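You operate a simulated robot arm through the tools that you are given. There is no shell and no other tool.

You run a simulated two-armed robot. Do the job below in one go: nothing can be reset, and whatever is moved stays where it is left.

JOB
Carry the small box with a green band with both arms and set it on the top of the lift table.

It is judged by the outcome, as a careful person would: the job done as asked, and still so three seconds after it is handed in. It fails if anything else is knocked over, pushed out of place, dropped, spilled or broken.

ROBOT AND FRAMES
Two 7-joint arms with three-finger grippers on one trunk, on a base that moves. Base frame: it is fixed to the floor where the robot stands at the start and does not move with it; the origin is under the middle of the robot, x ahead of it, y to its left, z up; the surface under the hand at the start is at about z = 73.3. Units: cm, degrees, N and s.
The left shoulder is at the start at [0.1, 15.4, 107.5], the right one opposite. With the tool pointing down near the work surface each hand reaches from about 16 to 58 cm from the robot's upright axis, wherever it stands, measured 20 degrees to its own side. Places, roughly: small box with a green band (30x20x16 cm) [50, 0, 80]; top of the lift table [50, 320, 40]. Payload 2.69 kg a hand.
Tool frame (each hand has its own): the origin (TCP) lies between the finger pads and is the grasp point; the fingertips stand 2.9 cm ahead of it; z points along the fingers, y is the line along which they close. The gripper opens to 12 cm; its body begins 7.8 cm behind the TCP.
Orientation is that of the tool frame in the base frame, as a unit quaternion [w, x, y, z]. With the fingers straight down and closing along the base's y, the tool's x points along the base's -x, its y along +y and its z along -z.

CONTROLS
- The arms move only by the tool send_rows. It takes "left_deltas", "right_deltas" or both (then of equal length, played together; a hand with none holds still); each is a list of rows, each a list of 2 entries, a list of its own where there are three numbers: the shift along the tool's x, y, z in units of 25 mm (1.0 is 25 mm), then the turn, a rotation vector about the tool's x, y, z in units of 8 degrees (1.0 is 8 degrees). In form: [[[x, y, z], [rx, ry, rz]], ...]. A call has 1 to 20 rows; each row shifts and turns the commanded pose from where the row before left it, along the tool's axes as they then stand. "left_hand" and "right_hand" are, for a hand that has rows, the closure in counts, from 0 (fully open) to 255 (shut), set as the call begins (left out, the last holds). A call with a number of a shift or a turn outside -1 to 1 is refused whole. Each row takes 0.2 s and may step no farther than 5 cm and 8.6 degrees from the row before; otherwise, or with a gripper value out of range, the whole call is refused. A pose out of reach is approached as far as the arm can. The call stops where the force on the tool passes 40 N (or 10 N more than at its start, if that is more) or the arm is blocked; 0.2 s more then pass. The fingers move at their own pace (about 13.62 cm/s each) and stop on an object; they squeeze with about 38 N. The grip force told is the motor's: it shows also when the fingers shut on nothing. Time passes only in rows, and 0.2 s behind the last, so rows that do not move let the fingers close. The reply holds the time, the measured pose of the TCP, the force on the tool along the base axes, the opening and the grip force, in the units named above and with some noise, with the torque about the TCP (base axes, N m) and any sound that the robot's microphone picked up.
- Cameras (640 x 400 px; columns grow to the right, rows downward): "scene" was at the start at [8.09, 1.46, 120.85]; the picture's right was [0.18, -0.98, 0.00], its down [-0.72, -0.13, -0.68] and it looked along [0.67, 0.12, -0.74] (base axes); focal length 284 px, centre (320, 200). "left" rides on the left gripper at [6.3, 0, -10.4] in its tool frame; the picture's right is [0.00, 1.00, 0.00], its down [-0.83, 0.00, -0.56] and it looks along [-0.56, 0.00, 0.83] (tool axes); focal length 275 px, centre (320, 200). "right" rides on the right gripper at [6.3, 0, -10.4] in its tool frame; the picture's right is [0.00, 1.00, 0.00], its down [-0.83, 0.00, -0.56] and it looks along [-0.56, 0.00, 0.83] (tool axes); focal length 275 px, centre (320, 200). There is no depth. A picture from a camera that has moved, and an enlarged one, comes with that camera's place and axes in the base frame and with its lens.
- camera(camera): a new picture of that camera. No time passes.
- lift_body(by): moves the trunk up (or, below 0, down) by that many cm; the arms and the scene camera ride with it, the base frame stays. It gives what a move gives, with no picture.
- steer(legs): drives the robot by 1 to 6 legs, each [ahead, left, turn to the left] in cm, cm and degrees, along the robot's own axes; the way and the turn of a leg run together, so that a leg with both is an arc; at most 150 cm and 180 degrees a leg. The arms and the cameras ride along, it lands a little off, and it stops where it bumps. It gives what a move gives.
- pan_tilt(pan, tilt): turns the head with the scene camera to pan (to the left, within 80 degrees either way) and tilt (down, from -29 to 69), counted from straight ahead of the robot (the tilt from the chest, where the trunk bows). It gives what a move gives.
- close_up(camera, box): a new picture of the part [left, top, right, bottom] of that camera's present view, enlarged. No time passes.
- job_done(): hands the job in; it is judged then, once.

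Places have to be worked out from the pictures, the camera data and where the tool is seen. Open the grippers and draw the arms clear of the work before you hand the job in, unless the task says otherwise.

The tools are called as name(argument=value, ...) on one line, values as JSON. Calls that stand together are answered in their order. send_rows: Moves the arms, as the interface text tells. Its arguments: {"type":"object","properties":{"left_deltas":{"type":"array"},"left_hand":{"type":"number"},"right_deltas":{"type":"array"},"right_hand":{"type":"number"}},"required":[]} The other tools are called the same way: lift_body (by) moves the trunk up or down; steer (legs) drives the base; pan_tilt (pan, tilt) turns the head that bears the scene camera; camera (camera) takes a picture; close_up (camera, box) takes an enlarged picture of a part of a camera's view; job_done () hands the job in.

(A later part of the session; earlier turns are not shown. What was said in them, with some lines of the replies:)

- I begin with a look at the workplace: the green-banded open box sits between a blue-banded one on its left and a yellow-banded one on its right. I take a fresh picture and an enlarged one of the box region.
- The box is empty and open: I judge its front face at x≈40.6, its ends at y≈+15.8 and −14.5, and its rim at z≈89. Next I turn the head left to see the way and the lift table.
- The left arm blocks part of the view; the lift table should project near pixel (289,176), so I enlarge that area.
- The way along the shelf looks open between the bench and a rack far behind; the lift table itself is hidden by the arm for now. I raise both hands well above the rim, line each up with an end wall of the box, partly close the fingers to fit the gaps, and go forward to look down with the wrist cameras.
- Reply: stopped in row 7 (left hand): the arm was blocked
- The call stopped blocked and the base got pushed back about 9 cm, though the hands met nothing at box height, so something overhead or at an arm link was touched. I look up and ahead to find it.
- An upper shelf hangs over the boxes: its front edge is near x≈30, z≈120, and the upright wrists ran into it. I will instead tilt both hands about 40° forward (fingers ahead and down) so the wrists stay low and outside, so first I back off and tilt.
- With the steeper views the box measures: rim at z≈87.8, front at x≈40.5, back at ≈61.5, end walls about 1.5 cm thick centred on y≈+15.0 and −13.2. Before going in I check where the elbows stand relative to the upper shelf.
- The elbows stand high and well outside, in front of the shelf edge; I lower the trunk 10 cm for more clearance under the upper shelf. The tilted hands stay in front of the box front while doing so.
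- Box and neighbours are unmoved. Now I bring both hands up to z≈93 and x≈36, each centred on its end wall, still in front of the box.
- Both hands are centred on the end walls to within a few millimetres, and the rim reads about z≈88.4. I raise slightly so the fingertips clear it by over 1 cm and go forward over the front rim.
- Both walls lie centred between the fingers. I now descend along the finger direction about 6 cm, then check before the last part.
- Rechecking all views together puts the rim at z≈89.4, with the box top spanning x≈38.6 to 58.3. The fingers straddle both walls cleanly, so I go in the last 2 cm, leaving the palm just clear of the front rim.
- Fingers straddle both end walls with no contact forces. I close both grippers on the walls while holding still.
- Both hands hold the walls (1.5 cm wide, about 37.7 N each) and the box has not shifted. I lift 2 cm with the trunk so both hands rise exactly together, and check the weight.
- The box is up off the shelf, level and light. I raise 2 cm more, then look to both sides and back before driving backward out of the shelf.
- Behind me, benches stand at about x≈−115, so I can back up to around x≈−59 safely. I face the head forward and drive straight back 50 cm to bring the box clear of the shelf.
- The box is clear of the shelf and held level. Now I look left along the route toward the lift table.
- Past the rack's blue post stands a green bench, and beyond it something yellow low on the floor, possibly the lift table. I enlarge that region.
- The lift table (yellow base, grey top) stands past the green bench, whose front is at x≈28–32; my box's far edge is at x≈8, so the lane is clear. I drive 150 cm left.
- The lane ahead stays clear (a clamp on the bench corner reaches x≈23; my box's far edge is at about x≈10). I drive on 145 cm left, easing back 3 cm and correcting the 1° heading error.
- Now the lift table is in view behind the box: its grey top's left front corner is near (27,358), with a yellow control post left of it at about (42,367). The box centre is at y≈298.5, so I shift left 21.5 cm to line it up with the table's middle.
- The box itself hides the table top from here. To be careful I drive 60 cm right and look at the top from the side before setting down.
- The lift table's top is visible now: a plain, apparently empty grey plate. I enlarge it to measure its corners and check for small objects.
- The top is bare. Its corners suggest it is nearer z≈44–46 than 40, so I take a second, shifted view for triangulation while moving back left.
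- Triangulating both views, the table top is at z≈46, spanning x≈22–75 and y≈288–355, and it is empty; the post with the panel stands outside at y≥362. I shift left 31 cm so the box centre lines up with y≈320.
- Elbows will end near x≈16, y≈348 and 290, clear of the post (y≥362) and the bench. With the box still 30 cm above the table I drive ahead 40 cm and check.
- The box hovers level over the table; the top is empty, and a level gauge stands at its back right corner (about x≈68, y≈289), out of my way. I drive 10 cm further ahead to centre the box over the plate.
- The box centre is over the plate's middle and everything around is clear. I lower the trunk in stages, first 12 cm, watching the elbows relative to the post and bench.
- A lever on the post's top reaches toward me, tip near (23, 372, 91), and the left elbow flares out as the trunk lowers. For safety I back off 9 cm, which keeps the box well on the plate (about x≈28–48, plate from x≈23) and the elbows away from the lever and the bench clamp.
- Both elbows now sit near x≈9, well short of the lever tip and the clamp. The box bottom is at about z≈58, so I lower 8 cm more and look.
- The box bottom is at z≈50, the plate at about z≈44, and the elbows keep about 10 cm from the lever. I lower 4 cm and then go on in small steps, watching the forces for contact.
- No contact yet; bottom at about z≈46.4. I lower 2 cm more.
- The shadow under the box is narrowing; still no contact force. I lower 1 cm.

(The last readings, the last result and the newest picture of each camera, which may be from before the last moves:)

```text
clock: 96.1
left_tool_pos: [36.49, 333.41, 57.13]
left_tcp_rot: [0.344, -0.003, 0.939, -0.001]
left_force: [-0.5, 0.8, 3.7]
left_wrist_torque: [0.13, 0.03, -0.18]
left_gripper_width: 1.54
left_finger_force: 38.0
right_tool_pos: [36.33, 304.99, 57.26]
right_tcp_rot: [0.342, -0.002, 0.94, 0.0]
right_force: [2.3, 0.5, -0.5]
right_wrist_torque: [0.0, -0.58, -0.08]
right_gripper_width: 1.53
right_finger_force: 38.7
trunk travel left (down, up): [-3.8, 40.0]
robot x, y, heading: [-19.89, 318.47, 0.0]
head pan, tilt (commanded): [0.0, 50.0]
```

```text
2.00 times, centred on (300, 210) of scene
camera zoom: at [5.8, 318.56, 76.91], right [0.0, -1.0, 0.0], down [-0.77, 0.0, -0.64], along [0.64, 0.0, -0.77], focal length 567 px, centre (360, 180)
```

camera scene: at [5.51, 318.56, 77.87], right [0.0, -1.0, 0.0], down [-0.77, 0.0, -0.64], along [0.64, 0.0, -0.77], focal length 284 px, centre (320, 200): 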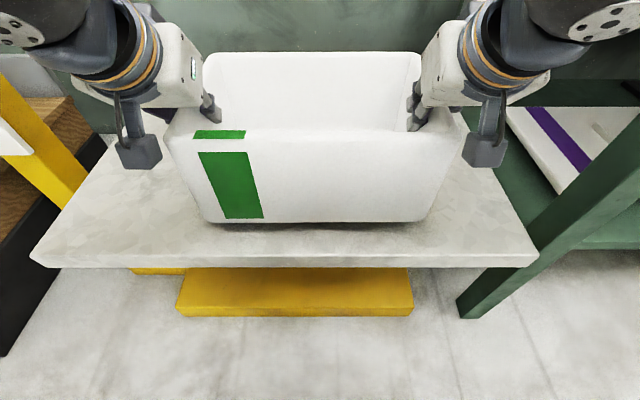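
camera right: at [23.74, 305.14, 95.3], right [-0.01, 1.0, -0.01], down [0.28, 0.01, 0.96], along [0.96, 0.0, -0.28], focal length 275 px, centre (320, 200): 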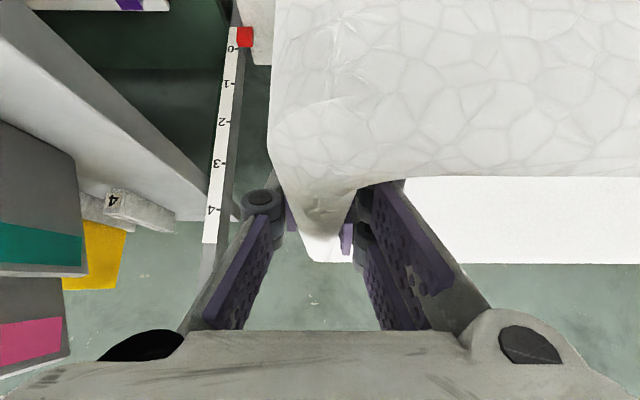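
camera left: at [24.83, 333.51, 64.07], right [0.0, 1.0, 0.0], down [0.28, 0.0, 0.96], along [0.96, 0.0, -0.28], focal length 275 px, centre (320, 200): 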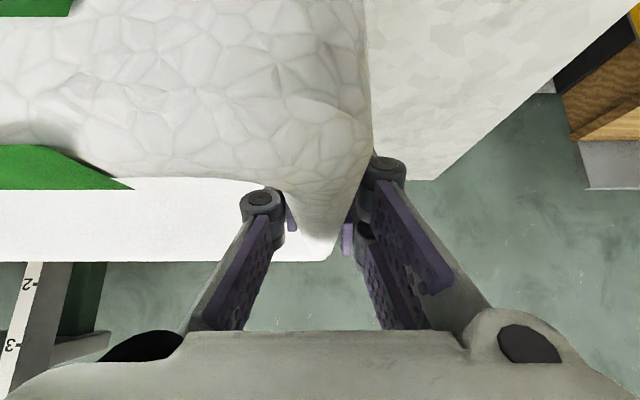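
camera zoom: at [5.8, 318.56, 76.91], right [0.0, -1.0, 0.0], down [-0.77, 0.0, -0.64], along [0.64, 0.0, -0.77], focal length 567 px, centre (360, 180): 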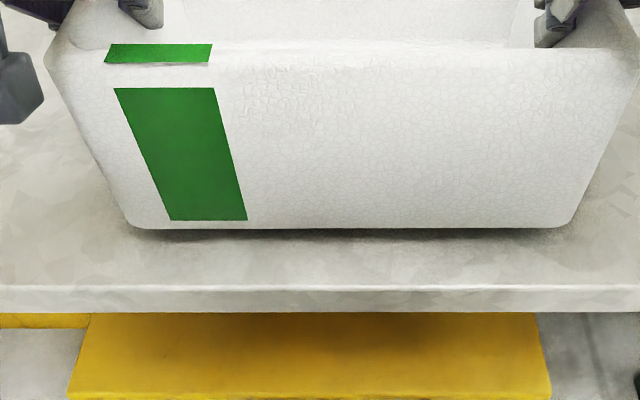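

First contact shows: the left force rose to 3.7 N and the right wrist torque to −0.6 N·m. I lower another 0.4 cm to seat the box.

lift_body(by=-0.4)

close_up(camera="scene", box=[140, 130, 460, 290])

```text
clock: 96.6
left_tool_pos: [36.39, 333.45, 57.25]
left_tcp_rot: [0.348, -0.002, 0.937, -0.003]
left_force: [0.4, 3.6, 25.3]
left_wrist_torque: [0.3, -0.14, -0.16]
left_gripper_width: 1.53
left_finger_force: 38.0
right_tool_pos: [36.39, 305.0, 57.29]
right_tcp_rot: [0.344, 0.0, 0.939, -0.002]
right_force: [4.0, -3.8, 18.7]
right_wrist_torque: [-0.01, 0.12, -0.17]
right_gripper_width: 1.55
right_finger_force: 38.0
trunk travel left (down, up): [-3.4, 40.4]
robot x, y, heading: [-19.68, 318.21, 0.0]
head pan, tilt (commanded): [0.0, 50.0]
```

```text
2.00 times, centred on (300, 210) of scene
camera zoom: at [5.73, 318.54, 76.64], right [0.0, -1.0, 0.0], down [-0.76, 0.0, -0.64], along [0.64, 0.0, -0.76], focal length 567 px, centre (360, 180)
```

zoom: 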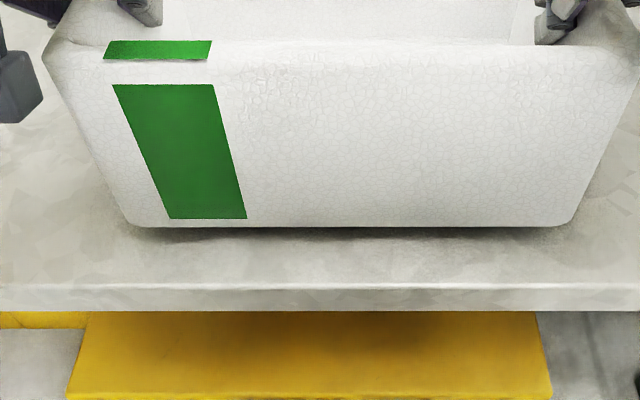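

The box is firmly seated (25 N and 19 N upward on the hands). I take the pressure off by raising 0.3 cm before opening.

lift_body(by=0.3)

```text
clock: 97.2
left_tool_pos: [36.39, 333.42, 57.09]
left_tcp_rot: [0.345, -0.003, 0.938, -0.001]
left_force: [5.3, 1.1, 16.7]
left_wrist_torque: [0.24, -1.0, -0.21]
left_gripper_width: 1.54
left_finger_force: 38.1
right_tool_pos: [36.3, 305.08, 57.28]
right_tcp_rot: [0.341, -0.001, 0.94, -0.001]
right_force: [4.0, -2.2, 10.3]
right_wrist_torque: [0.02, -1.01, -0.12]
right_gripper_width: 1.52
right_finger_force: 38.4
trunk travel left (down, up): [-3.7, 40.1]
robot x, y, heading: [-19.83, 318.73, 0.1]
head pan, tilt (commanded): [0.0, 50.0]
```

About 27 N still presses down, mostly on the back edge. I raise another 0.2 cm to ease it.

lift_body(by=0.2)

close_up(camera="scene", box=[140, 130, 460, 290])

camera(camera="left")

camera(camera="right")

```text
clock: 97.7
left_tool_pos: [36.32, 333.52, 57.24]
left_tcp_rot: [0.342, -0.002, 0.94, -0.001]
left_force: [-1.1, 1.6, 8.3]
left_wrist_torque: [0.12, -0.9, -0.15]
left_gripper_width: 1.51
left_finger_force: 37.8
right_tool_pos: [36.12, 304.98, 57.38]
right_tcp_rot: [0.339, -0.002, 0.941, -0.001]
right_force: [-0.7, -0.8, 1.7]
right_wrist_torque: [0.02, 0.14, -0.04]
right_gripper_width: 1.55
right_finger_force: 37.9
trunk travel left (down, up): [-3.9, 39.9]
robot x, y, heading: [-19.64, 318.46, 0.1]
head pan, tilt (commanded): [0.0, 50.0]
```

```text
2.00 times, centred on (300, 210) of scene
camera zoom: at [5.72, 318.55, 77.02], right [0.0, -1.0, 0.0], down [-0.77, 0.0, -0.64], along [0.64, 0.0, -0.77], focal length 567 px, centre (360, 180)
```

zoom: 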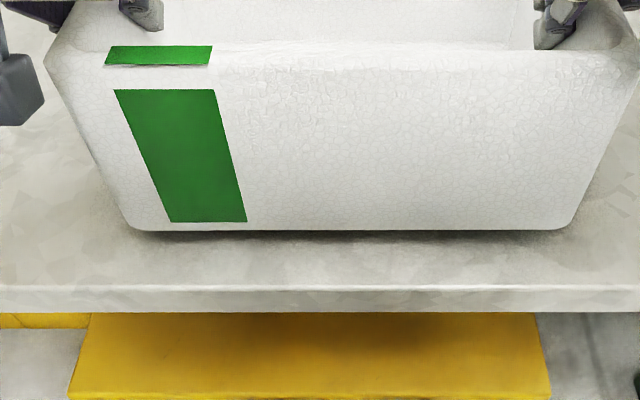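

```text
taken
camera left: at [24.76, 333.51, 61.11], right [0.0, 1.0, 0.0], down [0.28, 0.0, 0.96], along [0.96, 0.0, -0.28], focal length 275 px, centre (320, 200)
```

left: 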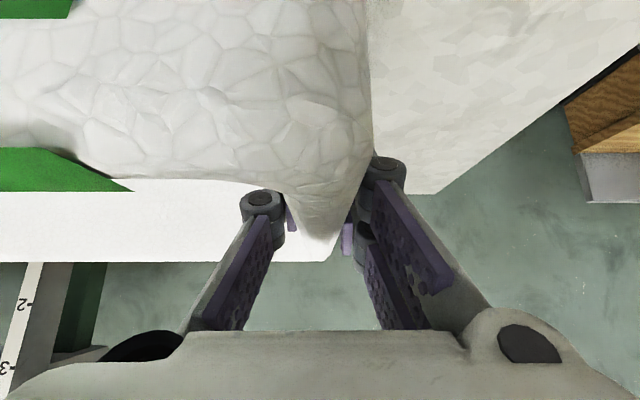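

```text
taken
camera right: at [24.71, 305.11, 61.37], right [-0.01, 1.0, -0.01], down [0.29, 0.01, 0.96], along [0.96, 0.0, -0.29], focal length 275 px, centre (320, 200)
```

right: 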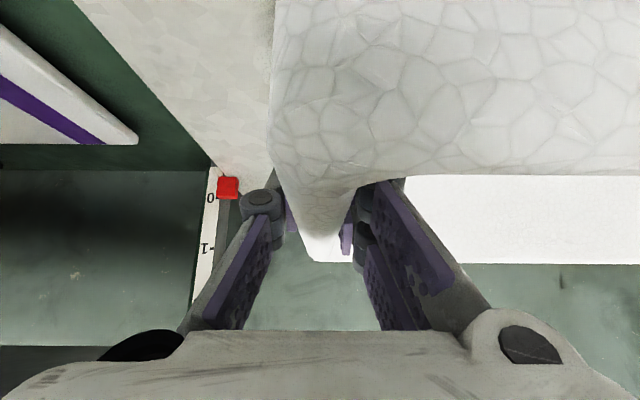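

Forces are nearly gone and the level gauge still reads 0, so the table did not move. I open both grippers to about 7 cm and let the fingers part.

send_rows(left_deltas=[[[0, 0, 0], [0, 0, 0]], [[0, 0, 0], [0, 0, 0]], [[0, 0, 0], [0, 0, 0]], [[0, 0, 0], [0, 0, 0]]], right_deltas=[[[0, 0, 0], [0, 0, 0]], [[0, 0, 0], [0, 0, 0]], [[0, 0, 0], [0, 0, 0]], [[0, 0, 0], [0, 0, 0]]], left_hand=110, right_hand=110)

camera(camera="left")

camera(camera="right")

camera(camera="scene")

```text
clock: 98.7
left_tool_pos: [36.41, 333.4, 57.23]
left_tcp_rot: [0.343, -0.003, 0.939, -0.001]
left_force: [0.0, 0.1, -0.1]
left_wrist_torque: [-0.04, 0.01, 0.0]
left_gripper_width: 6.86
left_finger_force: 0.1
right_tool_pos: [36.46, 305.18, 57.42]
right_tcp_rot: [0.341, -0.001, 0.94, -0.001]
right_force: [-0.4, 0.3, -0.2]
right_wrist_torque: [-0.02, -0.02, -0.01]
right_gripper_width: 6.83
right_finger_force: 0.0
trunk travel left (down, up): [-3.9, 39.9]
robot x, y, heading: [-19.85, 318.74, -0.1]
head pan, tilt (commanded): [0.0, 50.0]
```

```text
taken
camera left: at [24.86, 333.52, 61.14], right [0.0, 1.0, 0.0], down [0.28, 0.0, 0.96], along [0.96, 0.0, -0.28], focal length 275 px, centre (320, 200)
```

left: 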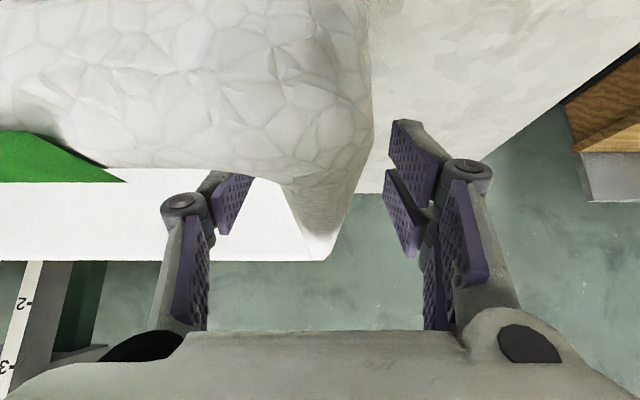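

```text
taken
camera right: at [24.81, 305.11, 61.42], right [0.0, 1.0, -0.01], down [0.28, 0.01, 0.96], along [0.96, 0.0, -0.28], focal length 275 px, centre (320, 200)
```

right: 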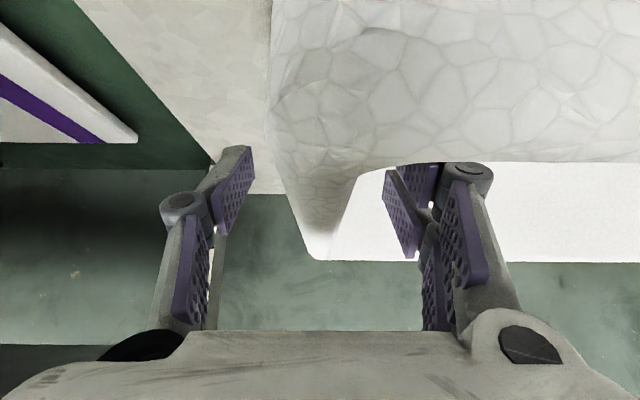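

```text
taken
camera scene: at [5.78, 318.56, 77.0], right [0.0, -1.0, 0.0], down [-0.77, 0.0, -0.64], along [0.64, 0.0, -0.77], focal length 284 px, centre (320, 200)
```

scene: 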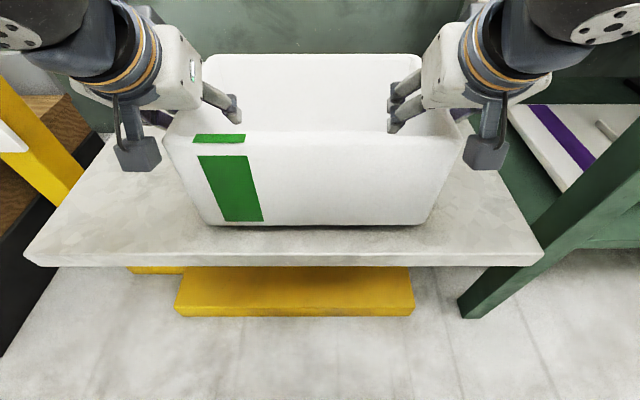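

Both hands are free with zero force and the box rests flat on the plate. I raise the trunk 16 cm so the fingers rise clear of the rim.

lift_body(by=16)

camera(camera="scene")

```text
clock: 100.5
left_tool_pos: [36.48, 333.43, 73.25]
left_tcp_rot: [0.343, -0.004, 0.939, 0.0]
left_force: [0.7, 0.5, 0.1]
left_wrist_torque: [0.03, -0.01, -0.03]
left_gripper_width: 6.84
left_finger_force: 0.2
right_tool_pos: [36.4, 305.02, 73.37]
right_tcp_rot: [0.341, -0.001, 0.94, 0.0]
right_force: [0.1, 0.7, 0.8]
right_wrist_torque: [-0.01, 0.0, -0.03]
right_gripper_width: 6.85
right_finger_force: 0.1
trunk travel left (down, up): [-19.9, 23.9]
robot x, y, heading: [-19.95, 318.98, -0.1]
head pan, tilt (commanded): [0.0, 50.0]
```

```text
taken
camera scene: at [-0.04, 318.57, 94.93], right [0.0, -1.0, 0.0], down [-0.77, 0.0, -0.64], along [0.64, 0.0, -0.77], focal length 284 px, centre (320, 200)
```

scene: 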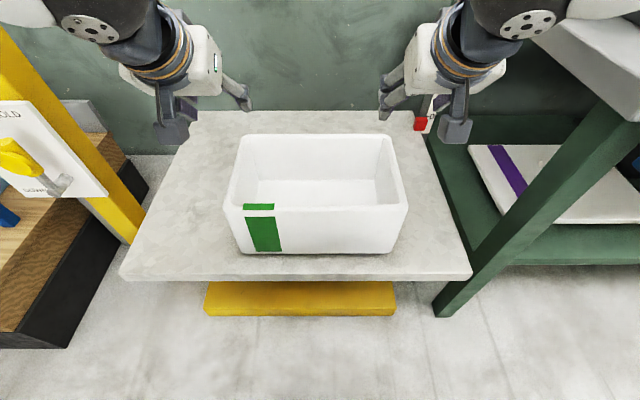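

The box stands flat and fully on the plate, with the whole base several centimetres inside the edges. Now I drive 40 cm straight back to draw the arms clear and check once more.

steer(legs=[[-40, 0, 0]])

send_rows(left_deltas=[[[0, 0, 0], [0, 0, 0]], [[0, 0, 0], [0, 0, 0]]], right_deltas=[[[0, 0, 0], [0, 0, 0]], [[0, 0, 0], [0, 0, 0]]], left_hand=0, right_hand=0)

pan_tilt(pan=0, tilt=30)

camera(camera="scene")

```text
clock: 103.0
left_tool_pos: [-3.78, 333.67, 73.38]
left_tcp_rot: [0.344, -0.004, 0.939, 0.0]
left_force: [-0.2, 0.0, 0.0]
left_wrist_torque: [0.01, 0.0, -0.02]
left_gripper_width: 6.83
left_finger_force: 0.0
right_tool_pos: [-3.88, 305.25, 73.41]
right_tcp_rot: [0.341, -0.002, 0.94, -0.001]
right_force: [-0.1, 0.1, 0.2]
right_wrist_torque: [-0.01, 0.02, 0.02]
right_gripper_width: 6.82
right_finger_force: 0.1
trunk travel left (down, up): [-19.9, 23.9]
robot x, y, heading: [-59.98, 318.38, 0.2]
head pan, tilt (commanded): [0.0, 50.0]
```

```text
clock: 103.6
left_tool_pos: [-3.9, 333.54, 73.28]
left_tcp_rot: [0.343, -0.005, 0.939, 0.0]
left_force: [-0.4, -0.5, 0.8]
left_wrist_torque: [0.01, -0.01, 0.0]
left_gripper_width: 12.0
left_finger_force: 0.1
right_tool_pos: [-3.79, 305.25, 73.47]
right_tcp_rot: [0.34, -0.003, 0.94, 0.0]
right_force: [0.7, -0.2, -0.6]
right_wrist_torque: [0.01, 0.06, -0.02]
right_gripper_width: 12.03
right_finger_force: 0.1
trunk travel left (down, up): [-19.9, 23.9]
robot x, y, heading: [-60.37, 318.32, 0.4]
head pan, tilt (commanded): [0.0, 50.0]
```

```text
clock: 104.5
left_tool_pos: [-3.94, 333.44, 73.17]
left_tcp_rot: [0.344, -0.004, 0.939, 0.0]
left_force: [0.5, 1.0, -0.3]
left_wrist_torque: [0.01, -0.01, 0.02]
left_gripper_width: 12.02
left_finger_force: 0.0
right_tool_pos: [-3.8, 305.18, 73.36]
right_tcp_rot: [0.341, -0.003, 0.94, -0.001]
right_force: [-0.2, 0.0, 0.7]
right_wrist_torque: [-0.02, 0.03, 0.02]
right_gripper_width: 12.0
right_finger_force: 0.1
trunk travel left (down, up): [-19.9, 23.9]
robot x, y, heading: [-60.06, 318.71, 0.1]
head pan, tilt (commanded): [0.0, 30.0]
```

```text
taken
camera scene: at [-38.95, 318.61, 97.89], right [0.0, -1.0, 0.0], down [-0.5, 0.0, -0.87], along [0.87, 0.0, -0.5], focal length 284 px, centre (320, 200)
```

scene: 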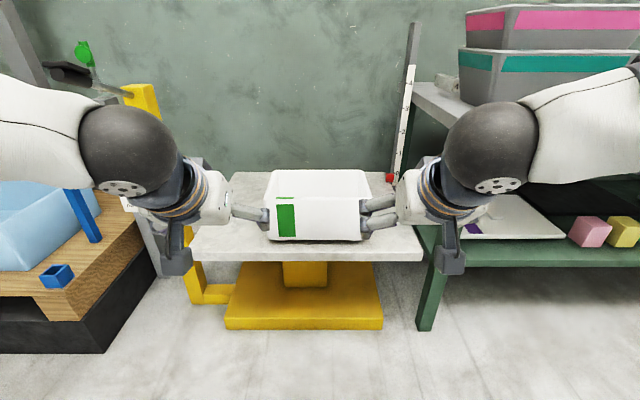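

The box with the green band rests level on the lift table, the grippers are fully open and drawn back about 30 cm from it, and the post, lever, bench and gauge are all in place. I hand the job in.

job_done()

```text
The job is handed in.
```

The green-banded box is now standing on top of the lift table. I carried it there with both arms, and the job has been handed in.

- **Placement:** The box sits flat with its whole base on the plate. It is nearer the front edge than the middle, about 4–5 cm in by my estimate. I left it there to keep the arms away from a lever on the table's control post. The table's level gauge still read 0 after I set the box down.
- **Hands and arms:** Both grippers are fully open, and the robot is backed off about 40 cm from where it released the box.
- **Bump on the shelf:** Early on, the upright wrists ran into the front edge of the upper shelf, which pushed the robot back about 9 cm. I saw nothing moved or knocked over there in the pictures that followed. After that I tilted the hands so the wrists stayed low.
- **Surroundings:** The boxes on either side stayed in place in the pictures I took while gripping and lifting. The post, lever, bench and gauge looked undisturbed in the last picture before handing in.
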